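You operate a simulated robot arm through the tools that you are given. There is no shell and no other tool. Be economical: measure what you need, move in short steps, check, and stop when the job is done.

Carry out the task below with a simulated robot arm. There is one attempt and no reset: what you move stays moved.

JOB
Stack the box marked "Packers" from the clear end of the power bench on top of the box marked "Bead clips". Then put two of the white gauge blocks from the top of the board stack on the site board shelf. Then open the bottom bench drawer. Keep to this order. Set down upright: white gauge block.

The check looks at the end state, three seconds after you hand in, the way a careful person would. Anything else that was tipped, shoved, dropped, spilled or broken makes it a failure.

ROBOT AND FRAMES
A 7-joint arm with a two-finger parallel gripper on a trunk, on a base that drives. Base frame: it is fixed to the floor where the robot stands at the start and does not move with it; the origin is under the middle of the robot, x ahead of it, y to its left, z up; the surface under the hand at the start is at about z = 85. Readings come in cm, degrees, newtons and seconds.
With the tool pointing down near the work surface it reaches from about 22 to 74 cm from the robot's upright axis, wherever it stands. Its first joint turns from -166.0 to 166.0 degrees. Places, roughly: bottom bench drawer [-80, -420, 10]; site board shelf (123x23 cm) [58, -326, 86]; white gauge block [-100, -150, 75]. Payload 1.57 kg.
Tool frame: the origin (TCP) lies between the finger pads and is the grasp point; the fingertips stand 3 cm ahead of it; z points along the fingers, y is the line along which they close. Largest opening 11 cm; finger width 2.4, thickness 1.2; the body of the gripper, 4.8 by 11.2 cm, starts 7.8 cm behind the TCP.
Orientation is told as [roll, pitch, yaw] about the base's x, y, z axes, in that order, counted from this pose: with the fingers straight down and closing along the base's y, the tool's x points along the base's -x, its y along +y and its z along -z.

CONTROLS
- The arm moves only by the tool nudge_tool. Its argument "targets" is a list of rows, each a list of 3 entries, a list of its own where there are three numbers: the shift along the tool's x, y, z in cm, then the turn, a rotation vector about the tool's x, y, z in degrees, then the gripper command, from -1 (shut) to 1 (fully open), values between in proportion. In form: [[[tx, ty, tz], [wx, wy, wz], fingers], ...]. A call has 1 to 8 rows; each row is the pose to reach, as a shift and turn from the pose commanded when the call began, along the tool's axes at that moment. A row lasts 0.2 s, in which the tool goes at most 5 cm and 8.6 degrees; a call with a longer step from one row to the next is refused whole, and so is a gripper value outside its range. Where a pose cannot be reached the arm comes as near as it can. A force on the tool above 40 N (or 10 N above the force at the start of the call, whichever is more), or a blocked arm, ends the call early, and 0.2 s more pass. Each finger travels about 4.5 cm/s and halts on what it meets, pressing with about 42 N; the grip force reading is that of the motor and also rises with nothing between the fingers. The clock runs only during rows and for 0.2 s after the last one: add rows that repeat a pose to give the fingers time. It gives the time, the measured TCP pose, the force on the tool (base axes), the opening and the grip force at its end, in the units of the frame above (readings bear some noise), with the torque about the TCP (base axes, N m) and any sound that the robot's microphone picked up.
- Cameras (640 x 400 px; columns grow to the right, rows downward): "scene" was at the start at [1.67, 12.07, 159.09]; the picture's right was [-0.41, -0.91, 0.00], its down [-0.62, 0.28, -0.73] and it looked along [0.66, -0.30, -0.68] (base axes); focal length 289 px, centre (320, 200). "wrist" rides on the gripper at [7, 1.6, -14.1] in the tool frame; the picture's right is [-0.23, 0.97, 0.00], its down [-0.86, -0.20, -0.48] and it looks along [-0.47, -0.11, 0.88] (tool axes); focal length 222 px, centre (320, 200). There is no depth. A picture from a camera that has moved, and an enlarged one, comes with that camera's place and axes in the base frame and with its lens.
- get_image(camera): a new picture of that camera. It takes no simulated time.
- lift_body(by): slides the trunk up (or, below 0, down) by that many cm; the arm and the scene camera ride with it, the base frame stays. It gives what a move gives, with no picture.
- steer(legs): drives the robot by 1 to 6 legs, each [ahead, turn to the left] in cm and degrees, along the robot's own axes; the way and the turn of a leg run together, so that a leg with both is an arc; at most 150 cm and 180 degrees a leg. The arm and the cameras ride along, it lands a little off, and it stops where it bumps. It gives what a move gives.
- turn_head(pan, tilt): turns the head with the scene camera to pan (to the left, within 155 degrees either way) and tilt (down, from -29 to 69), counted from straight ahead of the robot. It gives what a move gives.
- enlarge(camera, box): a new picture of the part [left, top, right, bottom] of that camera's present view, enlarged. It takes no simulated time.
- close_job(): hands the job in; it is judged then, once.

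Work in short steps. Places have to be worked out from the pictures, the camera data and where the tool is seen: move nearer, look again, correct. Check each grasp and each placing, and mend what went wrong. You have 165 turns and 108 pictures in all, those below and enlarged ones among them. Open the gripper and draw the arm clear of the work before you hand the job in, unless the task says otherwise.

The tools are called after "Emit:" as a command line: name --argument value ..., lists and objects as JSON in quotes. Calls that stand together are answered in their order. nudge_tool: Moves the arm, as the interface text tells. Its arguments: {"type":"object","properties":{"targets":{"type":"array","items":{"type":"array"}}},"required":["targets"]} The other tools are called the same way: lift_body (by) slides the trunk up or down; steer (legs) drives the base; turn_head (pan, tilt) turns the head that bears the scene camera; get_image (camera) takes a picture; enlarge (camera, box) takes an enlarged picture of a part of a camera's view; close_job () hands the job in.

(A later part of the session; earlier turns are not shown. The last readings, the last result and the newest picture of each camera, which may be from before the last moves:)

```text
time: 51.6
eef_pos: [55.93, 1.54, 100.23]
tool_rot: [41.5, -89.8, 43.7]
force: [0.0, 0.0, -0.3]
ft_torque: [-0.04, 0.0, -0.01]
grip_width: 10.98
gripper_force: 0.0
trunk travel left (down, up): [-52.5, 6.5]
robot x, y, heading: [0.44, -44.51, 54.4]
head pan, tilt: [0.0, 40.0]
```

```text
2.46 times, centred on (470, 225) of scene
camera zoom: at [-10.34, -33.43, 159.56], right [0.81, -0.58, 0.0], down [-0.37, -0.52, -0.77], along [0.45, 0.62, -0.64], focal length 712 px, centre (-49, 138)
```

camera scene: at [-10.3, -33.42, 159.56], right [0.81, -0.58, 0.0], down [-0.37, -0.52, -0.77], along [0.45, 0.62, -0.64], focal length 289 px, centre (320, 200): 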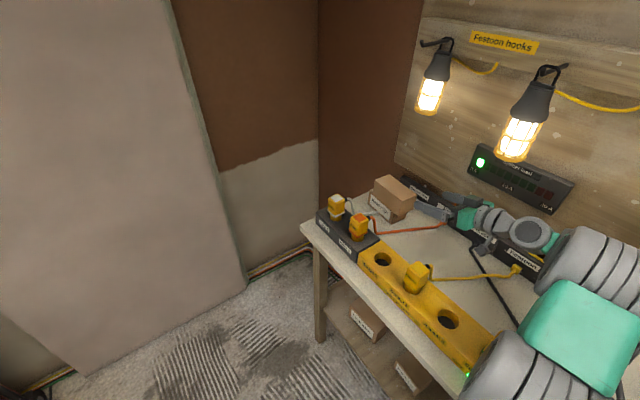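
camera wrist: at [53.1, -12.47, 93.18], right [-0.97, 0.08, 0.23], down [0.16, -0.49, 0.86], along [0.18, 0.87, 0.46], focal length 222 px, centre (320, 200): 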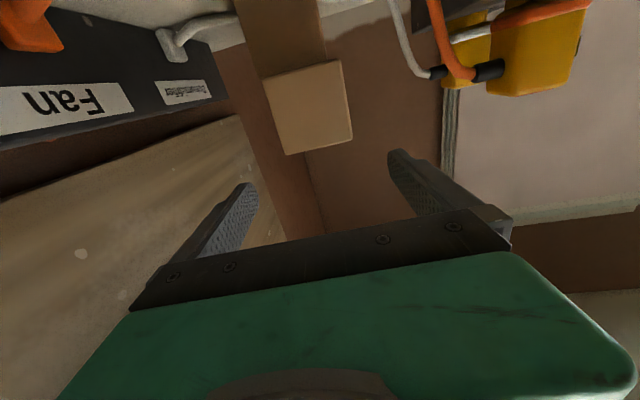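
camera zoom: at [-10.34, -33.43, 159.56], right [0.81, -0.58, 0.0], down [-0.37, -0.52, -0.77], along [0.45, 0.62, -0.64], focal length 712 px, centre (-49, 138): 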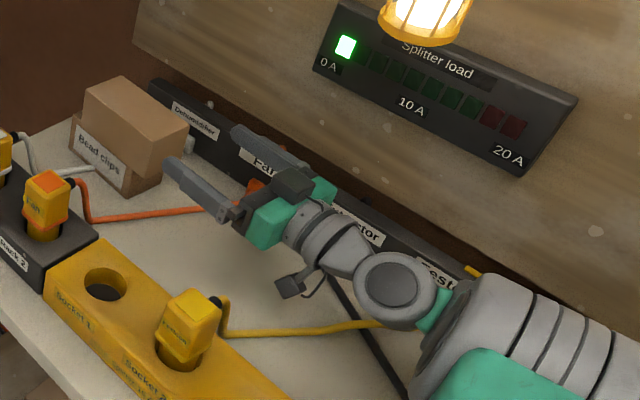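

Well aligned: box end centred at about (56.2, 9, 95.1). Lower to z≈96.3, advance so fingers cover ~4.5 cm of the end, and close.

Emit:
nudge_tool --targets '[[[2, 0.1, 0], [0, 0, 0], 1], [[3.9, 0.2, 0], [0, 0, 0], 1], [[3.9, 0.3, 3.5], [0, 0, 0], 1], [[3.9, 0.3, 7], [0, 0, 0], 1], [[3.9, 0.3, 9], [0, 0, 0], 1], [[3.9, 0.3, 9], [0, 0, 0], 1]]'

Emit:
get_image --camera "wrist"

```text
time: 53.0
eef_pos: [56.19, 10.55, 95.89]
tool_rot: [36.7, -89.8, 48.5]
force: [0.7, 0.0, -0.2]
ft_torque: [0.0, 0.01, -0.03]
grip_width: 10.99
gripper_force: 0.1
trunk travel left (down, up): [-52.5, 6.5]
robot x, y, heading: [0.91, -44.71, 54.3]
head pan, tilt: [0.0, 40.0]
```

```text
72 pictures are left
camera wrist: at [53.51, -3.42, 89.09], right [-0.97, 0.08, 0.23], down [0.16, -0.49, 0.86], along [0.18, 0.87, 0.46], focal length 222 px, centre (320, 200)
```

wrist: 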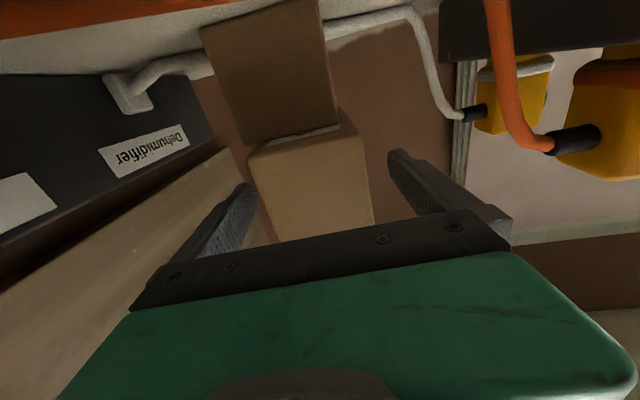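

The white label is visible on the underside, confirming orientation. Closing the fingers.

Emit:
nudge_tool --targets '[[[0, 0, 0], [0, 0, 0], 0.6], [[0, 0, 0], [0, 0, 0], 0.3], [[0, 0, 0], [0, 0, 0], 0], [[0, 0, 0], [0, 0, 0], -0.5], [[0, 0, 0], [0, 0, 0], -0.5]]'

Emit:
get_image --camera "wrist"

```text
time: 54.2
eef_pos: [56.34, 10.55, 96.01]
tool_rot: [36.2, -89.8, 49.2]
force: [0.3, -0.5, 0.0]
ft_torque: [0.03, -0.07, -0.06]
grip_width: 6.97
gripper_force: 36.3
trunk travel left (down, up): [-52.5, 6.5]
robot x, y, heading: [0.81, -44.44, 54.6]
head pan, tilt: [0.0, 40.0]
```

```text
71 pictures are left
camera wrist: at [53.51, -3.45, 89.08], right [-0.97, 0.08, 0.23], down [0.16, -0.49, 0.86], along [0.18, 0.87, 0.46], focal length 222 px, centre (320, 200)
```

wrist: 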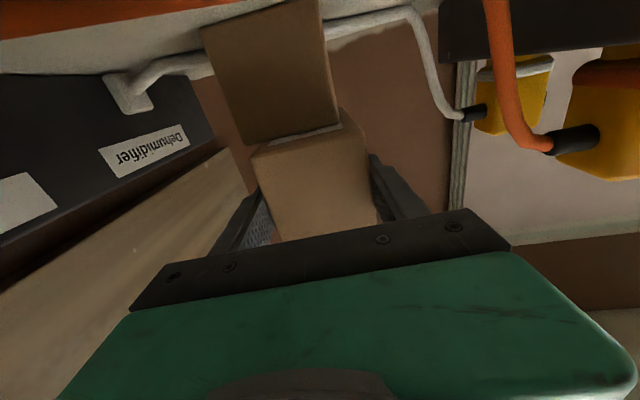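

Gripped at 6.97. Lift 7 cm and check for sag.

Emit:
nudge_tool --targets '[[[-1, 0, 0], [0, 0, 0], -0.6], [[-3, 0, 0], [0, 0, 0], -0.6], [[-5, 0, 0], [0, 0, 0], -0.6], [[-7, 0, 0], [0, 0, 0], -0.6], [[-7, 0, 0], [0, 0, 0], -0.6]]'

Emit:
enlarge --camera "scene" --box '[340, 120, 600, 290]'

```text
time: 55.4
eef_pos: [56.41, 10.51, 103.24]
tool_rot: [40.8, -89.8, 44.5]
force: [0.2, 0.6, -1.5]
ft_torque: [-0.11, 0.01, -0.01]
grip_width: 6.99
gripper_force: 41.3
trunk travel left (down, up): [-52.5, 6.5]
robot x, y, heading: [0.18, -44.27, 54.5]
head pan, tilt: [0.0, 40.0]
```

```text
2.35 times, centred on (470, 205) of scene
camera zoom: at [-10.32, -33.41, 159.55], right [0.81, -0.58, 0.0], down [-0.37, -0.52, -0.77], along [0.45, 0.62, -0.64], focal length 681 px, centre (-33, 188)
```

zoom: 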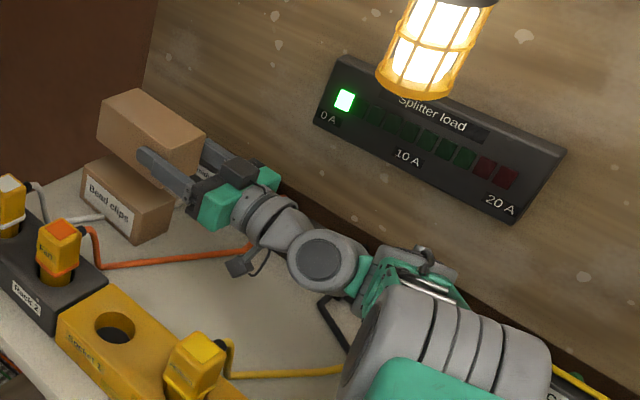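

No sag. Roll +68° about the tool axis (label should come to face front).

Emit:
nudge_tool --targets '[[[0, 0, 0], [0, 0, 8.5], -0.6], [[0, 0, 0], [0, 0, 17], -0.6], [[0, 0, 0], [0, 0, 25.5], -0.6], [[0, 0, 0], [0, 0, 34], -0.6], [[0, 0, 0], [0, 0, 42.5], -0.6], [[0, 0, 0], [0, 0, 51], -0.6], [[0, 0, 0], [0, 0, 59.5], -0.6], [[0, 0, 0], [0, 0, 68], -0.6]]'

Emit:
enlarge --camera "scene" --box '[340, 120, 600, 290]'

```text
time: 57.2
eef_pos: [56.21, 10.56, 103.07]
tool_rot: [89.9, -21.7, -4.6]
force: [-0.1, 0.5, -2.6]
ft_torque: [-0.15, 0.0, 0.0]
grip_width: 6.96
gripper_force: 41.9
trunk travel left (down, up): [-52.5, 6.5]
robot x, y, heading: [0.54, -44.48, 54.2]
head pan, tilt: [0.0, 40.0]
```

```text
2.35 times, centred on (470, 205) of scene
camera zoom: at [-10.31, -33.41, 159.56], right [0.81, -0.58, 0.0], down [-0.37, -0.52, -0.77], along [0.45, 0.62, -0.64], focal length 681 px, centre (-33, 188)
```

zoom: 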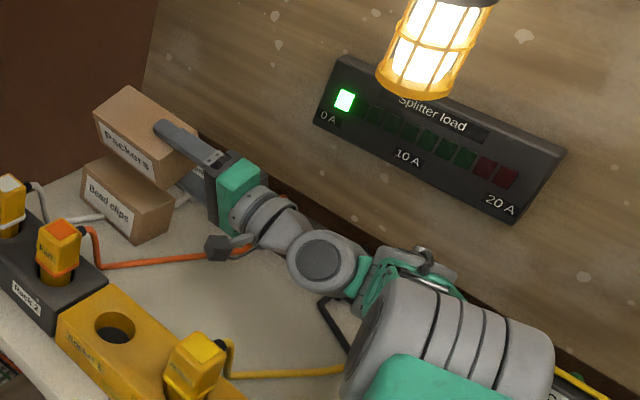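

The "Packers" label comes to the front. Finish the roll and shift so the gripped end will overhang Bead clips' right end.

Emit:
nudge_tool --targets '[[[-0.7, -0.3, -0.7], [0, 0, 7.3], -0.6], [[-1.4, -0.6, -1.4], [0, 0, 14.6], -0.6], [[-2.0, -0.8, -2.0], [0, 0, 21.8], -0.6], [[-2.0, -0.8, -2.0], [0, 0, 21.8], -0.6]]'

Emit:
get_image --camera "wrist"

Emit:
enlarge --camera "scene" --box '[350, 140, 470, 240]'

```text
time: 58.2
eef_pos: [58.23, 8.33, 103.12]
tool_rot: [89.8, 0.1, -4.7]
force: [0.2, -0.2, -2.5]
ft_torque: [-0.12, -0.01, -0.03]
grip_width: 6.97
gripper_force: 41.7
trunk travel left (down, up): [-52.5, 6.5]
robot x, y, heading: [0.95, -44.56, 54.3]
head pan, tilt: [0.0, 40.0]
```

```text
68 pictures are left
camera wrist: at [50.17, -5.12, 104.77], right [0.23, -0.02, 0.97], down [0.81, -0.55, -0.2], along [0.54, 0.84, -0.11], focal length 222 px, centre (320, 200)
```

wrist: 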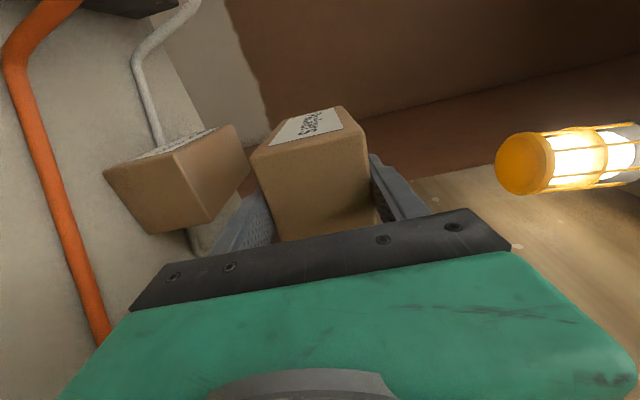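

```text
4.00 times, centred on (410, 190) of scene
camera zoom: at [-10.31, -33.41, 159.56], right [0.81, -0.58, 0.0], down [-0.37, -0.52, -0.77], along [0.45, 0.62, -0.64], focal length 1158 px, centre (-40, 240)
```

zoom: 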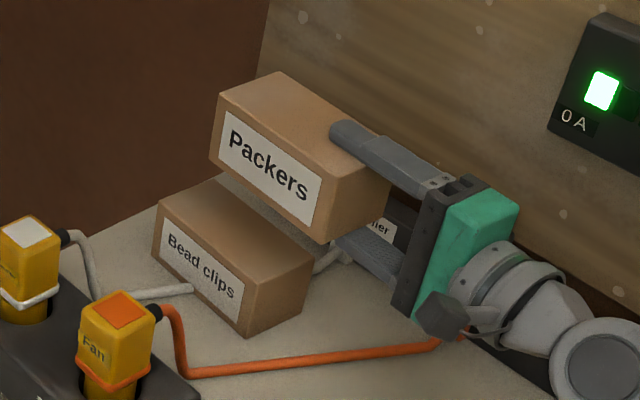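

Upright and aligned; fingertips are ~0.7 cm clear of Bead clips' end. Lower ~6.8 cm (tool −y) with a 1.3 cm shift toward the robot.

Emit:
nudge_tool --targets '[[[0.6, -2, 0], [0, 0, 0], -0.6], [[1.3, -4, 0], [0, 0, 0], -0.6], [[1.3, -5.5, 0], [0, 0, 0], -0.6], [[1.3, -6.6, 0], [0, 0, 0], -0.6], [[1.3, -6.6, 0], [0, 0, 0], -0.6]]'

Emit:
enlarge --camera "scene" --box '[350, 140, 470, 240]'

```text
time: 59.4
eef_pos: [56.94, 8.51, 96.56]
tool_rot: [89.7, 0.0, -4.7]
force: [-0.3, -0.9, -2.6]
ft_torque: [-0.13, 0.0, -0.02]
grip_width: 6.97
gripper_force: 41.3
trunk travel left (down, up): [-52.5, 6.5]
robot x, y, heading: [0.94, -44.4, 54.5]
head pan, tilt: [0.0, 40.0]
```

```text
4.00 times, centred on (410, 190) of scene
camera zoom: at [-10.31, -33.41, 159.56], right [0.81, -0.58, 0.0], down [-0.37, -0.52, -0.77], along [0.45, 0.62, -0.64], focal length 1158 px, centre (-40, 240)
```

zoom: 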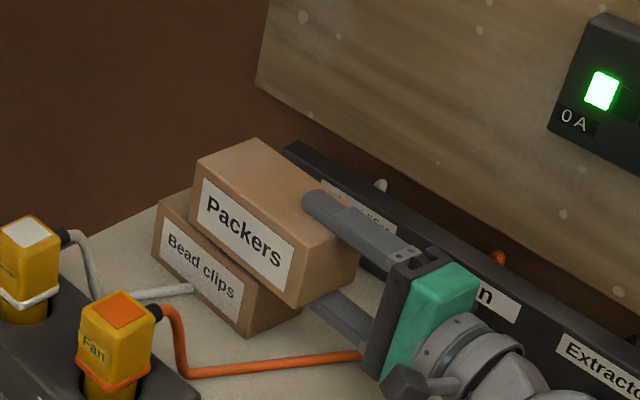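

About 1 cm to go; lower in small steps to contact.

Emit:
nudge_tool --targets '[[[0, -0.4, 0], [0, 0, 0], -0.6], [[0, -0.8, 0], [0, 0, 0], -0.6], [[0, -0.8, 0], [0, 0, 0], -0.6]]'

Emit:
nudge_tool --targets '[[[0, -0.3, 0], [0, 0, 0], -0.6], [[0, -0.3, 0], [0, 0, 0], -0.6]]'

```text
time: 60.2
eef_pos: [56.94, 8.47, 95.78]
tool_rot: [89.8, -0.2, -4.8]
force: [0.6, -0.3, -1.9]
ft_torque: [-0.15, 0.0, -0.04]
grip_width: 6.96
gripper_force: 42.3
trunk travel left (down, up): [-52.5, 6.5]
robot x, y, heading: [0.45, -44.84, 54.3]
head pan, tilt: [0.0, 40.0]
```

```text
time: 60.8
eef_pos: [57.03, 8.47, 95.54]
tool_rot: [89.9, -0.1, -4.7]
force: [-0.1, 1.0, 2.2]
ft_torque: [0.33, 0.09, 0.0]
grip_width: 6.96
gripper_force: 42.0
trunk travel left (down, up): [-52.5, 6.5]
robot x, y, heading: [0.6, -44.45, 54.5]
head pan, tilt: [0.0, 40.0]
```

Contact made. Open gently, then check before withdrawing.

Emit:
nudge_tool --targets '[[[0, 0, 0], [0, 0, 0], 0.3], [[0, 0, 0], [0, 0, 0], 0.4], [[0, 0, 0], [0, 0, 0], 0.55], [[0, 0, 0], [0, 0, 0], 0.65], [[0, 0, 0], [0, 0, 0], 0.65]]'

Emit:
enlarge --camera "scene" --box '[350, 140, 470, 240]'

Emit:
get_image --camera "wrist"

```text
time: 62.0
eef_pos: [56.96, 8.35, 95.57]
tool_rot: [89.8, -0.1, -4.7]
force: [0.3, -0.6, -0.1]
ft_torque: [0.0, 0.0, -0.01]
grip_width: 9.06
gripper_force: 0.0
trunk travel left (down, up): [-52.5, 6.5]
robot x, y, heading: [0.7, -44.35, 54.4]
head pan, tilt: [0.0, 40.0]
```

```text
4.00 times, centred on (410, 190) of scene
camera zoom: at [-10.33, -33.43, 159.56], right [0.81, -0.58, 0.0], down [-0.37, -0.52, -0.77], along [0.45, 0.62, -0.64], focal length 1158 px, centre (-40, 240)
```

zoom: 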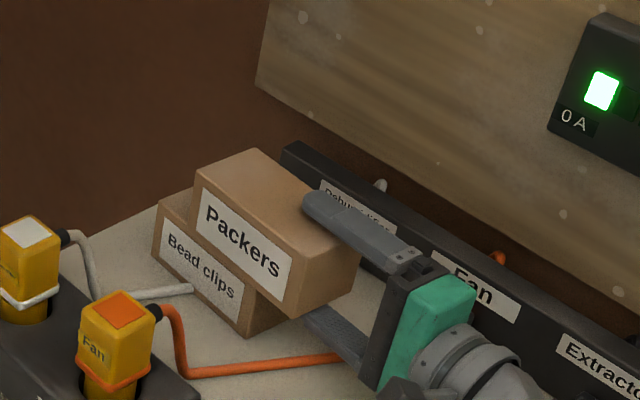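

```text
64 pictures are left
camera wrist: at [48.92, -5.06, 97.13], right [0.23, -0.02, 0.97], down [0.81, -0.55, -0.2], along [0.54, 0.84, -0.11], focal length 222 px, centre (320, 200)
```

wrist: 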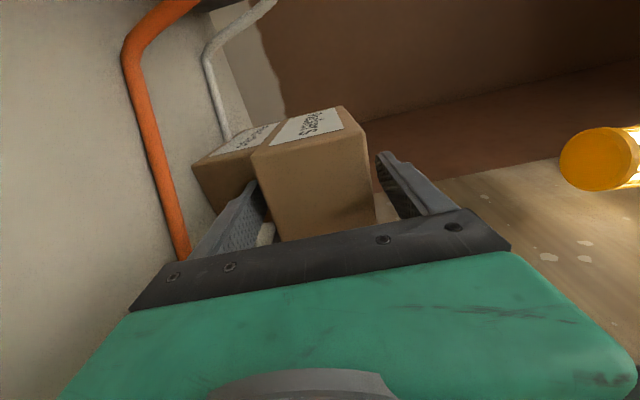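

Packers is upright on Bead clips, overhanging right. I withdraw along −y; then I'll push it left with closed fingers.

Emit:
nudge_tool --targets '[[[0, 0, -2], [0, 0, 0], 0.65], [[0, 0, -5], [0, 0, 0], 0.65], [[0, 0, -9], [0, 0, 0], 0.3], [[0, 0, -11], [0, 0, 0], -0.2], [[0, 0, -11], [0, 0, 0], -0.6], [[0, 0, -11], [0, 0, 0], -1], [[0, 0, -11], [0, 0, 0], -1], [[0, 0, -11], [0, 0, 0], -1]]'

Emit:
get_image --camera "wrist"

Emit:
enlarge --camera "scene" --box '[350, 140, 470, 240]'

```text
time: 63.8
eef_pos: [55.92, -2.4, 95.63]
tool_rot: [89.8, 0.0, -4.7]
force: [-0.1, -0.6, 0.0]
ft_torque: [0.0, 0.0, 0.01]
grip_width: 0.02
gripper_force: 15.2
trunk travel left (down, up): [-52.5, 6.5]
robot x, y, heading: [0.95, -44.42, 54.4]
head pan, tilt: [0.0, 40.0]
```

```text
63 pictures are left
camera wrist: at [47.92, -15.92, 97.21], right [0.23, -0.02, 0.97], down [0.81, -0.55, -0.2], along [0.54, 0.84, -0.11], focal length 222 px, centre (320, 200)
```

wrist: 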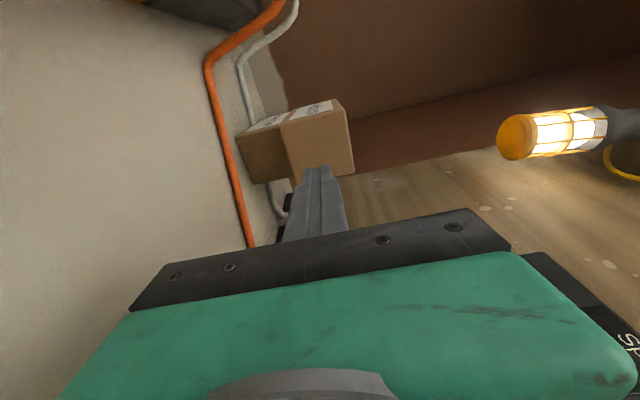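

```text
4.00 times, centred on (410, 190) of scene
camera zoom: at [-10.33, -33.43, 159.56], right [0.81, -0.58, 0.0], down [-0.37, -0.52, -0.77], along [0.45, 0.62, -0.64], focal length 1158 px, centre (-40, 240)
```

zoom: 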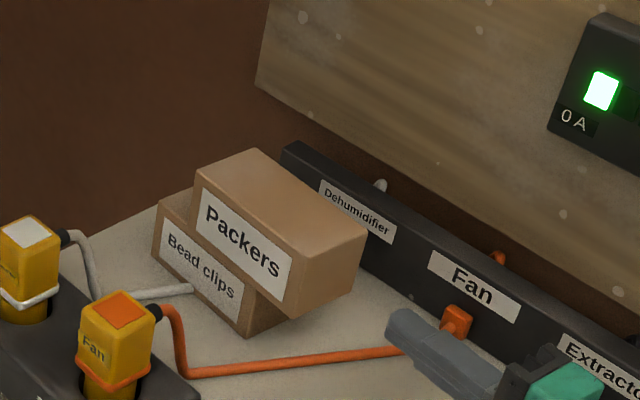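

Packers' right end is at y≈7.2, Bead clips' at ≈12. I push along +y by about 4.8 cm, slowly.

Emit:
nudge_tool --targets '[[[0.1, 0, 2.5], [0, 0, 0], -1], [[0.2, 0, 5], [0, 0, 0], -1], [[0.2, 0, 6], [0, 0, 0], -1], [[0.2, 0, 7], [0, 0, 0], -1], [[0.2, 0, 8], [0, 0, 0], -1], [[0.2, 0, 9], [0, 0, 0], -1], [[0.2, 0, 9], [0, 0, 0], -1]]'

Emit:
enlarge --camera "scene" --box '[350, 140, 470, 240]'

```text
time: 65.4
eef_pos: [56.47, 6.33, 95.42]
tool_rot: [89.9, 0.0, -4.7]
force: [-0.6, 0.2, 0.1]
ft_torque: [-0.01, -0.01, 0.05]
grip_width: 0.03
gripper_force: 21.9
trunk travel left (down, up): [-52.5, 6.5]
robot x, y, heading: [0.57, -44.41, 54.2]
head pan, tilt: [0.0, 40.0]
```

```text
4.00 times, centred on (410, 190) of scene
camera zoom: at [-10.33, -33.42, 159.55], right [0.81, -0.58, 0.0], down [-0.37, -0.52, -0.77], along [0.45, 0.62, -0.64], focal length 1158 px, centre (-40, 240)
```

zoom: 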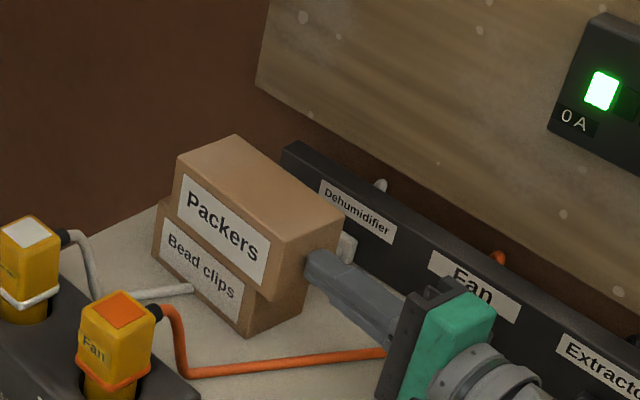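

Packers slides alone while Bead clips stays. Push 2.4 cm more.

Emit:
nudge_tool --targets '[[[0, 0, 0.8], [0, 0, 0], -1], [[0, 0, 1.6], [0, 0, 0], -1], [[0, 0, 2.3], [0, 0, 0], -1], [[0, 0, 2.3], [0, 0, 0], -1], [[0, 0, -2], [0, 0, 0], -1], [[0, 0, -6], [0, 0, 0], -1]]'

Emit:
enlarge --camera "scene" --box '[350, 140, 470, 240]'

```text
time: 66.8
eef_pos: [56.08, 0.48, 95.45]
tool_rot: [89.9, 0.0, -4.6]
force: [0.1, 0.4, -0.6]
ft_torque: [0.01, -0.01, -0.03]
grip_width: 0.0
gripper_force: 21.0
trunk travel left (down, up): [-52.5, 6.5]
robot x, y, heading: [0.7, -44.44, 54.5]
head pan, tilt: [0.0, 40.0]
```

```text
4.00 times, centred on (410, 190) of scene
camera zoom: at [-10.32, -33.47, 159.56], right [0.81, -0.58, 0.0], down [-0.37, -0.52, -0.77], along [0.45, 0.62, -0.64], focal length 1158 px, centre (-40, 240)
```

zoom: 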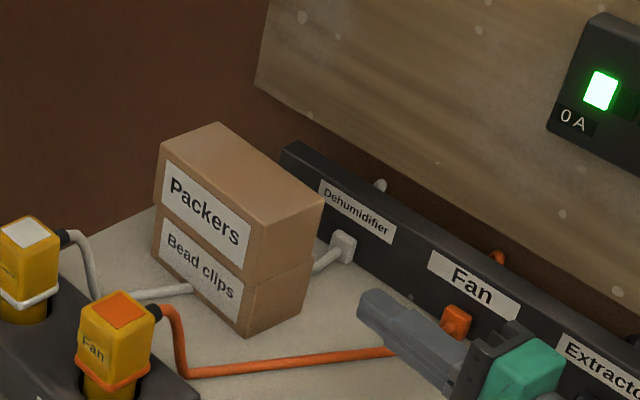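

The stack is right. Now I check the displaced lamp more closely, comparing with its neighbour.

Emit:
enlarge --camera "scene" --box '[400, 20, 590, 180]'

```text
2.50 times, centred on (495, 100) of scene
camera zoom: at [-10.32, -33.47, 159.56], right [0.81, -0.58, 0.0], down [-0.37, -0.52, -0.77], along [0.45, 0.62, -0.64], focal length 724 px, centre (-118, 450)
```

zoom: 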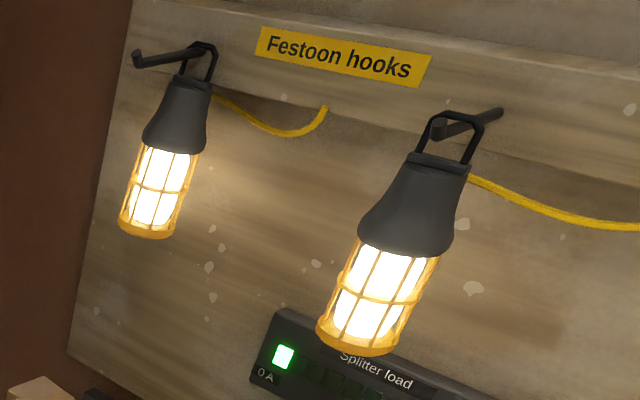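

Triangulating: the lamp slid about 6.5 cm inward (now x≈67.6, y≈18, bottom z≈122; its place was x≈61). I'll set it back by gripping it from the front. First raise the tool and pull back from the bench.

Emit:
nudge_tool --targets '[[[0, 3, 0], [0, 0, 0], -1], [[0, 6, 0], [0, 0, 0], -1], [[0, 9, 0], [0, 0, 0], -1], [[0, 12, 0], [0, 0, 0], -1], [[4.5, 12, 0], [0, 0, 0], -1], [[9, 12, 0], [0, 0, 0], -1], [[13.5, 12, 0], [0, 0, 0], -1], [[18, 12, 0], [0, 0, 0], -1]]'

Emit:
get_image --camera "scene"

```text
time: 68.6
eef_pos: [38.03, 2.33, 107.61]
tool_rot: [89.8, 0.0, -4.6]
force: [-0.7, -0.7, -0.5]
ft_torque: [-0.03, 0.03, 0.02]
grip_width: 0.01
gripper_force: 21.2
trunk travel left (down, up): [-52.5, 6.5]
robot x, y, heading: [0.88, -44.16, 54.1]
head pan, tilt: [0.0, 40.0]
```

```text
58 pictures are left
camera scene: at [-10.38, -33.43, 159.55], right [0.81, -0.58, 0.0], down [-0.37, -0.52, -0.77], along [0.45, 0.62, -0.64], focal length 289 px, centre (320, 200)
```

scene: 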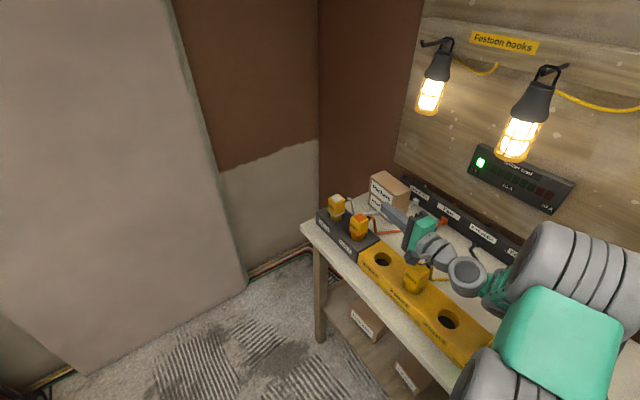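

Raise further and roll the tool back so it closes horizontally.

Emit:
nudge_tool --targets '[[[0, 2, 0], [0, 0, -8.5], -1], [[0, 4, 0], [0, 0, -17], -1], [[0, 6, 0], [0, 0, -25.5], -0.5], [[0, 8, 0], [0, 0, -34], 0], [[0, 10, 0], [0, 0, -42.5], 0.5], [[0, 12, -1], [0, 0, -51], 1], [[0, 14, -2], [0, 0, -59.5], 1], [[0, 16, -3], [0, 0, -68], 1]]'

```text
time: 70.4
eef_pos: [37.84, -0.86, 123.51]
tool_rot: [89.4, -68.2, -4.3]
force: [-0.9, -0.2, 0.0]
ft_torque: [0.02, 0.03, 0.01]
grip_width: 10.99
gripper_force: 0.1
trunk travel left (down, up): [-52.5, 6.5]
robot x, y, heading: [0.9, -44.49, 54.4]
head pan, tilt: [0.0, 40.0]
```

Emit:
nudge_tool --targets '[[[0, 0, -1], [0, 0, -7.3], 1], [[0, 0, -2], [0, 0, -14.6], 1], [[0, 0, -3], [0, 0, -21.8], 1], [[0, 0, -3], [0, 0, -21.8], 1]]'

Emit:
nudge_tool --targets '[[[0, 0, -2], [7, 0, 0], 1], [[0, 1, -4], [14, 0, 0], 1], [[0, 1.5, -6], [21, 0, 0], 1], [[0, 2, -8], [27, 0, 0], 1], [[0, 2, -9], [31, 0, 0], 1]]'

Emit:
get_image --camera "scene"

```text
time: 71.4
eef_pos: [37.51, -4.04, 123.61]
tool_rot: [18.8, -89.9, 66.5]
force: [-0.3, 0.3, -0.6]
ft_torque: [-0.01, -0.01, 0.01]
grip_width: 11.01
gripper_force: 0.1
trunk travel left (down, up): [-52.5, 6.5]
robot x, y, heading: [0.74, -44.63, 54.4]
head pan, tilt: [0.0, 40.0]
```

```text
time: 72.8
eef_pos: [35.55, -13.15, 119.66]
tool_rot: [50.7, -84.2, 2.7]
force: [0.1, 0.1, -0.4]
ft_torque: [0.0, 0.02, 0.0]
grip_width: 10.98
gripper_force: 0.0
trunk travel left (down, up): [-52.5, 6.5]
robot x, y, heading: [0.68, -44.54, 54.5]
head pan, tilt: [0.0, 40.0]
stopped in row 5: the arm was blocked; the commanded pose is now the measured one
```

```text
57 pictures are left
camera scene: at [-10.29, -33.42, 159.56], right [0.81, -0.58, 0.0], down [-0.37, -0.52, -0.77], along [0.45, 0.62, -0.64], focal length 289 px, centre (320, 200)
```

scene: 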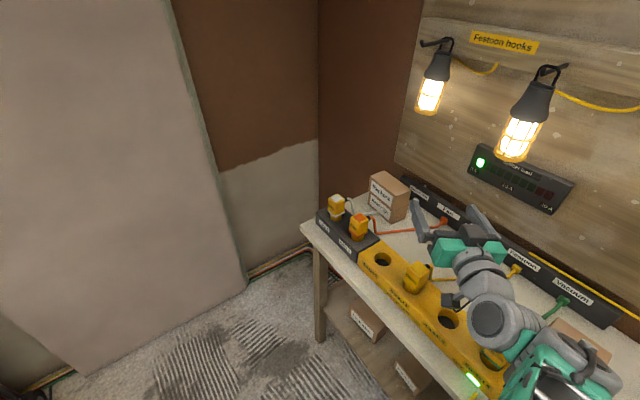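

Arm is compact (self-limit reached, no harm). Drive back to the left end: turn right 144, reverse 50, turn left 90.

Emit:
steer --legs '[[0, -144.4], [-52, 0], [0, 90]]'

Emit:
turn_head --pan 0 --tilt 20

Emit:
get_image --camera "scene"

Emit:
get_image --camera "wrist"

```text
time: 84.8
eef_pos: [42.35, -15.75, 119.59]
tool_rot: [50.8, -84.1, -68.0]
force: [-0.4, 0.3, 0.1]
ft_torque: [0.02, 0.01, 0.01]
grip_width: 11.01
gripper_force: 0.1
trunk travel left (down, up): [-52.5, 6.5]
robot x, y, heading: [0.68, 6.8, -16.3]
head pan, tilt: [0.0, 40.0]
stopped in leg 3: the robot was blocked; the commanded pose is now the measured one
```

```text
time: 85.6
eef_pos: [42.38, -15.93, 119.54]
tool_rot: [50.7, -84.1, -67.7]
force: [-0.2, 0.3, -0.4]
ft_torque: [0.0, 0.05, -0.01]
grip_width: 11.01
gripper_force: 0.0
trunk travel left (down, up): [-52.5, 6.5]
robot x, y, heading: [0.96, 6.85, -16.1]
head pan, tilt: [0.0, 20.0]
```

```text
56 pictures are left
camera scene: at [8.76, 20.61, 162.69], right [-0.28, -0.96, 0.0], down [-0.33, 0.1, -0.94], along [0.9, -0.26, -0.34], focal length 289 px, centre (320, 200)
```

scene: 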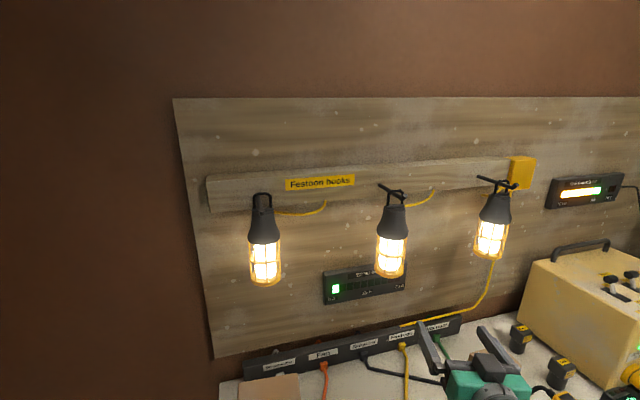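

```text
55 pictures are left
camera wrist: at [29.11, -9.45, 113.66], right [0.3, 0.91, 0.3], down [-0.48, -0.13, 0.87], along [0.82, -0.4, 0.4], focal length 222 px, centre (320, 200)
```

wrist: 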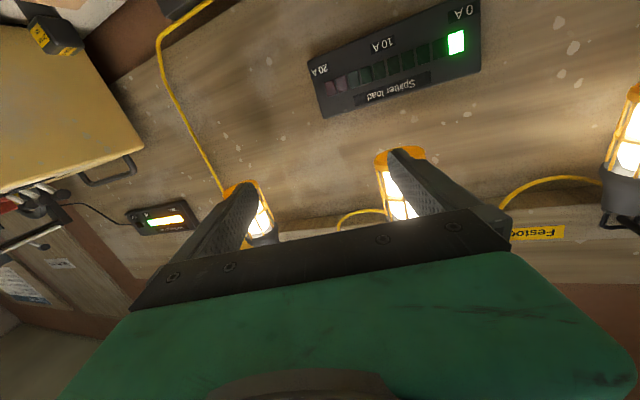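

The base bumped while turning (stopped at −16°), but I can work from here. I ease off 3°, then bring the tool level, pointing +x, in front of the lamp at a distance.

Emit:
steer --legs '[[0, -3]]'

Emit:
nudge_tool --targets '[[[-0.8, 4.1, -1.3], [-2.5, -0.4, -0.6], 1], [[-1.6, 8.1, -2.6], [-5, -0.8, -1.3], 1], [[-2.4, 12.2, -3.8], [-7.5, -1.1, -1.9], 1], [[-3.2, 16.2, -5.1], [-10, -1.5, -2.6], 1], [[-3.9, 20.3, -6.4], [-12.5, -1.9, -3.2], 1], [[-4.7, 24.4, -7.7], [-15, -2.3, -3.8], 1], [[-5.5, 28.4, -8.9], [-17.5, -2.6, -4.5], 1], [[-6.3, 32.5, -10.2], [-19.9, -3, -5.1], 1]]'

Emit:
get_image --camera "wrist"

Emit:
get_image --camera "scene"

```text
time: 86.4
eef_pos: [41.11, -17.89, 119.63]
tool_rot: [50.6, -84.1, -70.7]
force: [-0.6, -0.4, 0.2]
ft_torque: [-0.01, 0.02, 0.04]
grip_width: 11.0
gripper_force: 0.0
trunk travel left (down, up): [-52.5, 6.5]
robot x, y, heading: [1.0, 6.97, -19.1]
head pan, tilt: [0.0, 20.0]
```

```text
time: 87.0
eef_pos: [41.81, -13.05, 111.01]
tool_rot: [47.0, -66.7, -64.2]
force: [0.3, -0.7, 0.2]
ft_torque: [0.0, 0.01, 0.01]
grip_width: 11.01
gripper_force: 0.1
trunk travel left (down, up): [-52.5, 6.5]
robot x, y, heading: [1.32, 6.45, -19.2]
head pan, tilt: [0.0, 20.0]
stopped in row 2: the arm was blocked; the commanded pose is now the measured one
```

```text
54 pictures are left
camera wrist: at [27.99, -5.53, 108.91], right [0.35, 0.8, 0.49], down [-0.36, -0.37, 0.86], along [0.86, -0.48, 0.16], focal length 222 px, centre (320, 200)
```

wrist: 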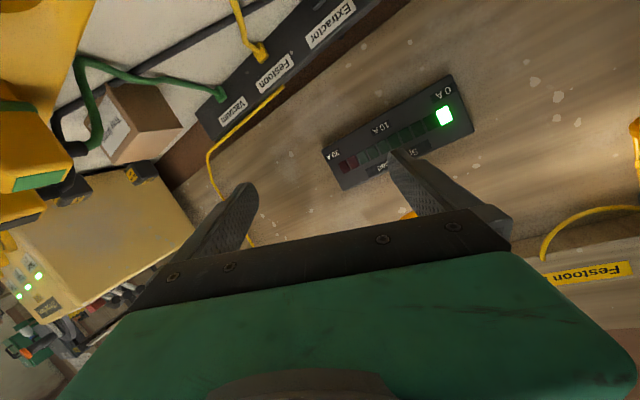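

```text
53 pictures are left
camera scene: at [9.5, 20.21, 162.7], right [-0.33, -0.94, 0.0], down [-0.32, 0.11, -0.94], along [0.89, -0.31, -0.34], focal length 289 px, centre (320, 200)
```

scene: 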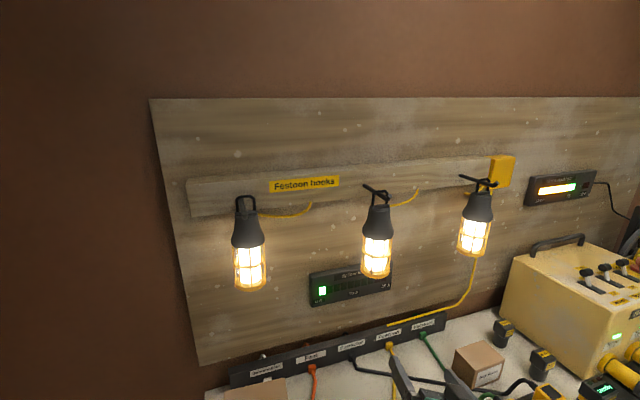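

The arm was too folded. I move outward and left at low height first, then level the tool.

Emit:
nudge_tool --targets '[[[0.6, 3.7, 0.9], [0, 0, 0], 1], [[1.1, 7.5, 1.3], [-2.8, -2.2, -3.2], 1], [[1.7, 11.2, 1.5], [-5.6, -4.4, -6.4], 1], [[2.2, 14.9, 1.6], [-8.4, -6.6, -9.6], 1], [[2.8, 18.7, 1.7], [-11.2, -8.8, -12.8], 1], [[3.3, 22.4, 1.7], [-14, -11, -16], 1], [[3.3, 22.4, 1.7], [-16.9, -13.2, -19.3], 1], [[3.3, 22.4, 1.7], [-16.9, -13.2, -19.3], 1]]'

Emit:
get_image --camera "scene"

```text
time: 87.4
eef_pos: [36.24, -21.02, 105.73]
tool_rot: [40.5, -58.8, -78.7]
force: [0.2, -0.1, -0.2]
ft_torque: [-0.01, -0.02, -0.06]
grip_width: 10.99
gripper_force: 0.0
trunk travel left (down, up): [-52.5, 6.5]
robot x, y, heading: [1.13, 7.14, -19.2]
head pan, tilt: [0.0, 20.0]
stopped in row 2: the arm was blocked; the commanded pose is now the measured one
```

```text
52 pictures are left
camera scene: at [9.51, 20.26, 162.69], right [-0.33, -0.94, 0.0], down [-0.32, 0.11, -0.94], along [0.89, -0.31, -0.34], focal length 289 px, centre (320, 200)
```

scene: 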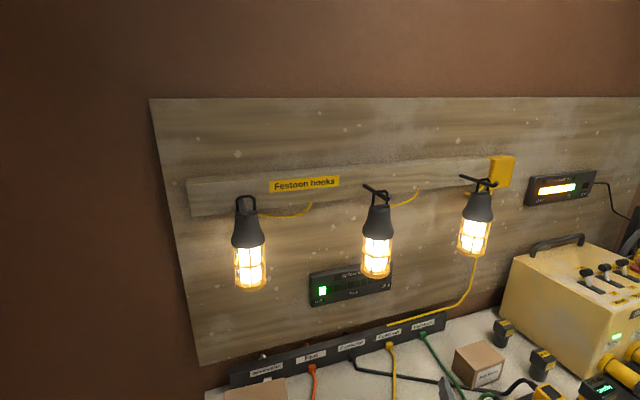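

The arm is blocked by something unexpected; I look down at it.

Emit:
turn_head --pan 0 --tilt 60

Emit:
get_image --camera "scene"

```text
time: 88.5
eef_pos: [36.14, -21.0, 105.18]
tool_rot: [40.1, -58.0, -78.3]
force: [0.4, 0.2, -0.5]
ft_torque: [0.01, 0.03, -0.04]
grip_width: 11.01
gripper_force: 0.0
trunk travel left (down, up): [-52.5, 6.5]
robot x, y, heading: [0.98, 6.53, -19.5]
head pan, tilt: [0.0, 60.0]
```

```text
51 pictures are left
camera scene: at [6.99, 21.07, 156.89], right [-0.33, -0.94, 0.0], down [-0.82, 0.28, -0.5], along [0.47, -0.16, -0.87], focal length 289 px, centre (320, 200)
```

scene: 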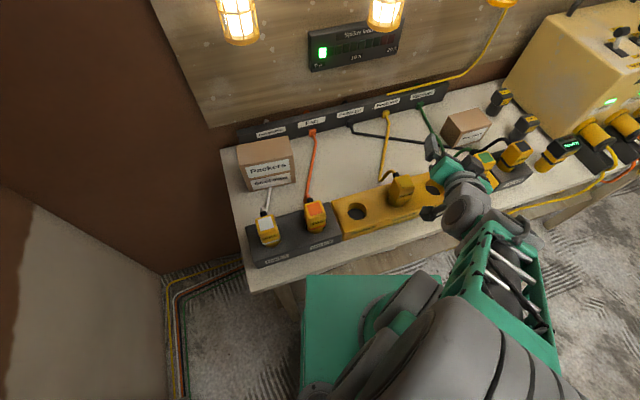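

The elbow is folded low against the robot. I raise the hand and turn the fingers back downward to recover a comfortable pose.

Emit:
nudge_tool --targets '[[[-3, 1.2, 0], [0, 0, 0], 1], [[-6, 2.3, 0], [3.2, 7.9, 0], 1], [[-9, 3.5, 0], [6.4, 15.8, 0], 1], [[-12.2, 4.6, 0], [9.5, 23.7, 0], 1], [[-12.2, 4.6, 0], [12.7, 31.6, 0], 1], [[-12.2, 4.6, 0], [15.9, 39.5, 0], 1], [[-12.2, 4.6, 0], [19, 47.3, 0], 1], [[-12.2, 4.6, 0], [22.2, 55.2, 0], 1]]'

```text
time: 90.3
eef_pos: [40.43, -24.06, 117.53]
tool_rot: [2.3, -6.6, -55.7]
force: [-1.2, -0.1, 0.1]
ft_torque: [0.02, 0.01, 0.0]
grip_width: 10.98
gripper_force: 0.1
trunk travel left (down, up): [-52.5, 6.5]
robot x, y, heading: [1.08, 6.54, -19.3]
head pan, tilt: [0.0, 60.0]
```

Recovered. Now swing left at x≈43 with the tool turning to yaw 0.

Emit:
nudge_tool --targets '[[[3, 2.5, 0], [0, 0, -7], 1], [[6, 5, 0], [0, 0, -14], 1], [[9, 7.5, 0], [0, 0, -21], 1], [[12, 10, 0], [0, 0, -28], 1], [[15, 12.5, 0], [0, 0, -35], 1], [[18, 15, 0], [0, 0, -42], 1], [[21, 17.5, 0], [0, 0, -49], 1], [[23.9, 20, 0], [0, 0, -55.7], 1]]'

```text
time: 92.1
eef_pos: [43.41, 6.98, 115.32]
tool_rot: [-4.4, -5.7, 0.4]
force: [-0.8, 0.0, -0.2]
ft_torque: [0.03, 0.01, -0.01]
grip_width: 11.01
gripper_force: 0.0
trunk travel left (down, up): [-52.5, 6.5]
robot x, y, heading: [1.06, 6.42, -19.3]
head pan, tilt: [0.0, 60.0]
```

Now pitch the tool up toward +x while moving out to about (56,17,125).

Emit:
nudge_tool --targets '[[[-1.6, 1.3, -1.3], [-0.5, -8.4, 0], 1], [[-3.2, 2.6, -2.5], [-1, -16.8, 0], 1], [[-4.8, 3.9, -3.8], [-1.5, -25.2, 0], 1], [[-6.4, 5.2, -5], [-2, -33.6, 0], 1], [[-8, 6.5, -6.2], [-2.5, -42, 0], 1], [[-9.6, 7.8, -7.5], [-3, -50.4, 0], 1], [[-11.2, 9.1, -8.7], [-3.5, -58.8, 0], 1], [[-12.5, 10.4, -10], [-4, -67.2, 0], 1]]'

Emit:
turn_head --pan 10 --tilt 35

Emit:
get_image --camera "scene"

Emit:
get_image --camera "wrist"

```text
time: 93.9
eef_pos: [55.06, 18.04, 126.18]
tool_rot: [-4.6, -73.0, 6.8]
force: [0.7, 0.2, 0.9]
ft_torque: [0.01, -0.02, 0.0]
grip_width: 11.0
gripper_force: 0.1
trunk travel left (down, up): [-52.5, 6.5]
robot x, y, heading: [0.88, 6.66, -18.9]
head pan, tilt: [0.0, 60.0]
```

```text
time: 94.8
eef_pos: [55.08, 17.99, 126.18]
tool_rot: [-4.6, -72.8, 6.7]
force: [0.1, 0.3, 0.1]
ft_torque: [-0.02, 0.0, 0.04]
grip_width: 10.99
gripper_force: 0.1
trunk travel left (down, up): [-52.5, 6.5]
robot x, y, heading: [1.06, 6.72, -19.1]
head pan, tilt: [10.0, 35.0]
```

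```text
50 pictures are left
camera scene: at [9.38, 21.86, 160.3], right [-0.16, -0.99, 0.0], down [-0.57, 0.09, -0.82], along [0.81, -0.13, -0.57], focal length 289 px, centre (320, 200)
```

scene: 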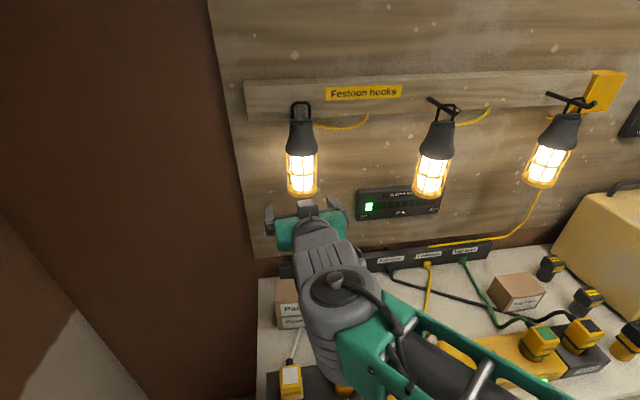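

```text
49 pictures are left
camera wrist: at [39.44, 18.99, 123.59], right [0.03, 0.98, 0.19], down [-0.2, -0.19, 0.96], along [0.98, -0.06, 0.19], focal length 222 px, centre (320, 200)
```

wrist: 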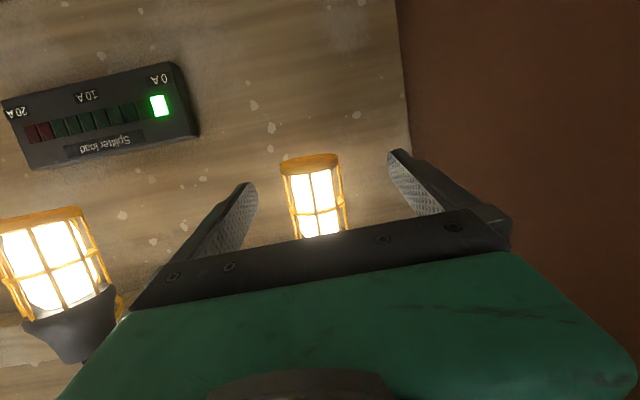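

Lamp is straight ahead (≈67,17.1, rim z≈123, Ø≈7). I rise slightly, then advance with open fingers on either side of its cage.

Emit:
nudge_tool --targets '[[[-1.8, -0.4, -0.5], [0, 0, 0], 1], [[-3.6, -0.9, -1.1], [0, 0, 0], 1], [[-4.5, -1, 1.5], [0, 0, 0], 1], [[-5.3, -1.2, 4.5], [0, 0, 0], 1], [[-6.1, -1.3, 7], [0, 0, 0], 1], [[-6.8, -1.3, 9], [0, 0, 0], 1], [[-6.8, -1.3, 9], [0, 0, 0], 1]]'

Emit:
get_image --camera "scene"

Emit:
get_image --camera "wrist"

```text
time: 96.4
eef_pos: [65.48, 17.38, 129.84]
tool_rot: [-4.4, -72.8, 6.7]
force: [0.7, -0.3, 0.4]
ft_torque: [0.0, 0.04, 0.01]
grip_width: 11.0
gripper_force: 0.1
trunk travel left (down, up): [-52.5, 6.5]
robot x, y, heading: [1.18, 6.4, -19.4]
head pan, tilt: [10.0, 35.0]
```

```text
48 pictures are left
camera scene: at [9.39, 21.86, 160.31], right [-0.16, -0.99, 0.0], down [-0.57, 0.09, -0.82], along [0.81, -0.13, -0.57], focal length 289 px, centre (320, 200)
```

scene: 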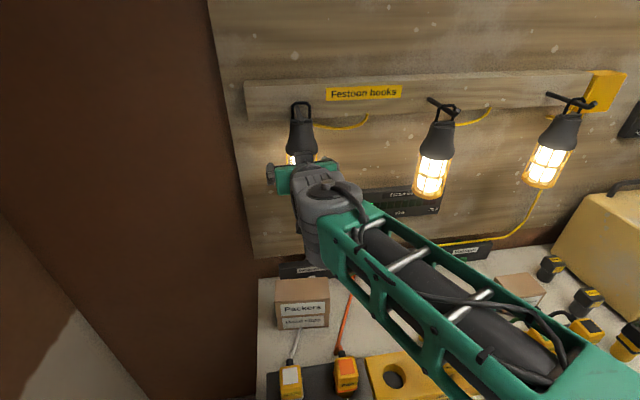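

```text
47 pictures are left
camera wrist: at [49.93, 18.29, 127.35], right [0.03, 0.98, 0.19], down [-0.2, -0.19, 0.96], along [0.98, -0.06, 0.19], focal length 222 px, centre (320, 200)
```

wrist: 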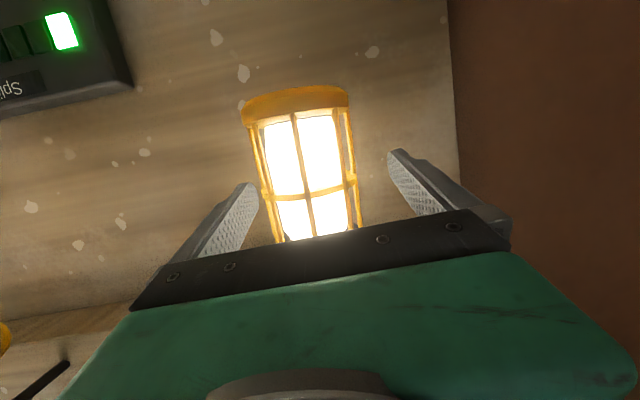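

Lamp is between the fingers, slightly toward −y. I shift 0.7 cm and close just onto it.

Emit:
nudge_tool --targets '[[[0, -0.7, 0.6], [0, 0, 0], 1], [[0, -0.7, 0.6], [0, 0, 0], 0.7], [[0, -0.7, 0.6], [0, 0, 0], 0.5], [[0, -0.7, 0.6], [0, 0, 0], 0.35], [[0, -0.7, 0.6], [0, 0, 0], 0.2], [[0, -0.7, 0.6], [0, 0, 0], 0.1], [[0, -0.7, 0.6], [0, 0, 0], 0.1]]'

Emit:
get_image --camera "wrist"

```text
time: 98.0
eef_pos: [66.16, 16.68, 129.62]
tool_rot: [-4.5, -72.8, 6.8]
force: [-0.3, -1.1, 0.2]
ft_torque: [0.09, 0.02, 0.03]
grip_width: 6.83
gripper_force: 36.0
trunk travel left (down, up): [-52.5, 6.5]
robot x, y, heading: [1.3, 6.64, -19.5]
head pan, tilt: [10.0, 35.0]
```

```text
46 pictures are left
camera wrist: at [50.53, 17.61, 127.15], right [0.03, 0.98, 0.19], down [-0.2, -0.19, 0.96], along [0.98, -0.06, 0.19], focal length 222 px, centre (320, 200)
```

wrist: 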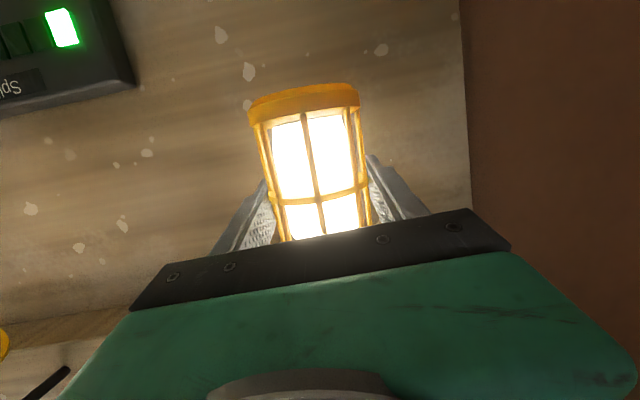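

Gripped lightly on the lamp. Draw it 6 cm back toward the robot with a slight lift.

Emit:
nudge_tool --targets '[[[-0.1, 0, -0.6], [0, 0, 0], 0.1], [[0.15, 0, -1.6], [0, 0, 0], 0.1], [[0.45, 0.1, -2.6], [0, 0, 0], 0.1], [[0.75, 0.15, -3.6], [0, 0, 0], 0.1], [[1.05, 0.2, -4.6], [0, 0, 0], 0.1], [[1.3, 0.25, -5.4], [0, 0, 0], 0.1], [[1.3, 0.25, -5.4], [0, 0, 0], 0.1]]'

Emit:
enlarge --camera "scene" --box '[230, 60, 500, 230]'

```text
time: 99.6
eef_pos: [60.62, 16.66, 130.02]
tool_rot: [-4.5, -72.8, 6.7]
force: [-0.5, -0.5, -2.5]
ft_torque: [0.01, 0.02, 0.03]
grip_width: 6.69
gripper_force: 42.0
trunk travel left (down, up): [-52.5, 6.5]
robot x, y, heading: [1.15, 6.71, -19.2]
head pan, tilt: [10.0, 35.0]
```

```text
2.35 times, centred on (365, 145) of scene
camera zoom: at [9.41, 21.86, 160.31], right [-0.16, -0.99, 0.0], down [-0.57, 0.09, -0.82], along [0.81, -0.13, -0.57], focal length 681 px, centre (214, 329)
```

zoom: 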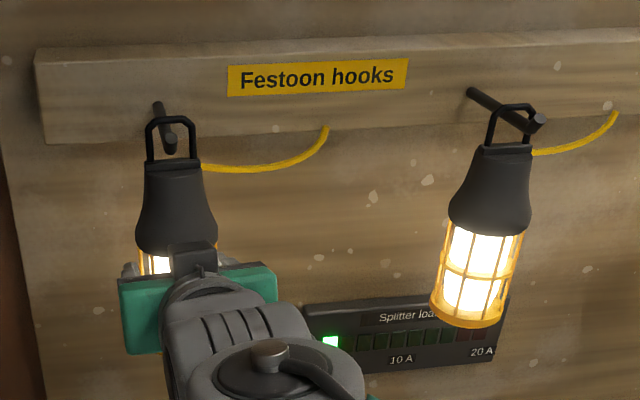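

The lamp is back near its peg end like its neighbour, its weight on the gripper. Lower 0.5 cm to rest on the peg, then open slowly.

Emit:
nudge_tool --targets '[[[0.25, 0, 0.08], [0, 0, 0], 0.1], [[0.5, 0, 0.15], [0, 0, 0], 0.1], [[0.5, 0, 0.15], [0, 0, 0], 0.25], [[0.5, 0, 0.15], [0, 0, 0], 0.35], [[0.5, 0, 0.15], [0, 0, 0], 0.5], [[0.5, 0, 0.15], [0, 0, 0], 0.7], [[0.5, 0, 0.15], [0, 0, 0], 1], [[0.5, 0, 0.15], [0, 0, 0], 1]]'

Emit:
get_image --camera "wrist"

```text
time: 101.4
eef_pos: [60.56, 16.71, 129.43]
tool_rot: [-4.5, -72.8, 6.7]
force: [-0.2, -1.1, 0.7]
ft_torque: [0.02, 0.0, 0.0]
grip_width: 10.97
gripper_force: 0.0
trunk travel left (down, up): [-52.5, 6.5]
robot x, y, heading: [1.0, 6.41, -19.4]
head pan, tilt: [10.0, 35.0]
```

```text
44 pictures are left
camera wrist: at [45.01, 17.65, 126.96], right [0.03, 0.98, 0.19], down [-0.2, -0.19, 0.96], along [0.98, -0.06, 0.19], focal length 222 px, centre (320, 200)
```

wrist: 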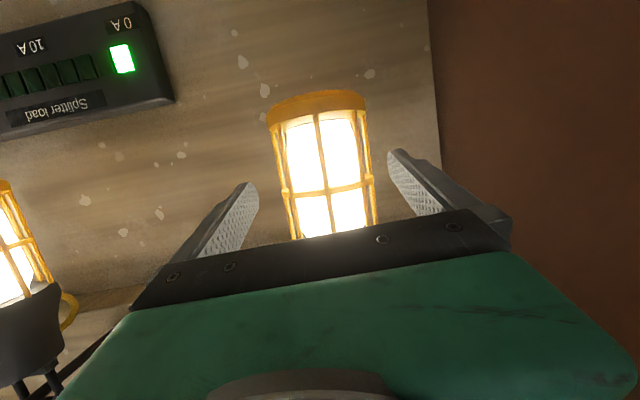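

Released and free. Withdraw, then pitch the tool down.

Emit:
nudge_tool --targets '[[[0, 0, -2], [0, 0, 0], 1], [[0, 0, -5], [0, 0, 0], 1], [[0, 0, -8], [0, 0, 0], 1], [[0, 0, -9], [0, 8.4, 0], 1], [[0, 0, -10], [0, 16.8, 0], 1], [[0, 0, -10], [0, 25.2, 0], 1], [[0, 0, -10], [0, 33.6, 0], 1], [[0, 0, -10], [0, 42, 0], 1]]'

Emit:
enlarge --camera "scene" --box '[230, 60, 500, 230]'

```text
time: 103.2
eef_pos: [51.11, 16.35, 132.53]
tool_rot: [-1.6, -30.6, 3.2]
force: [-0.3, 0.1, 1.0]
ft_torque: [0.01, 0.01, 0.0]
grip_width: 11.0
gripper_force: 0.0
trunk travel left (down, up): [-52.5, 6.5]
robot x, y, heading: [1.39, 6.59, -19.2]
head pan, tilt: [10.0, 35.0]
```

```text
2.35 times, centred on (365, 145) of scene
camera zoom: at [9.46, 21.9, 160.3], right [-0.16, -0.99, 0.0], down [-0.57, 0.09, -0.82], along [0.81, -0.13, -0.57], focal length 681 px, centre (214, 329)
```

zoom: 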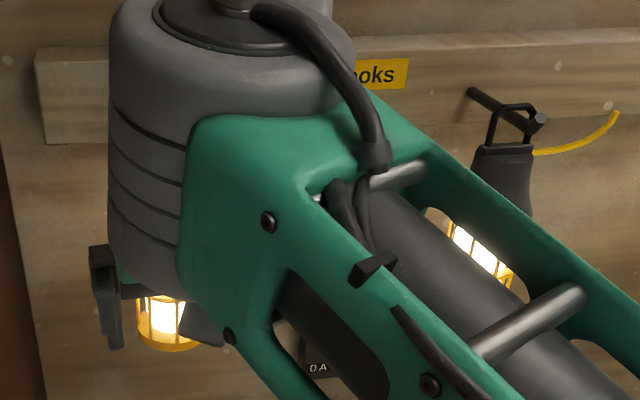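

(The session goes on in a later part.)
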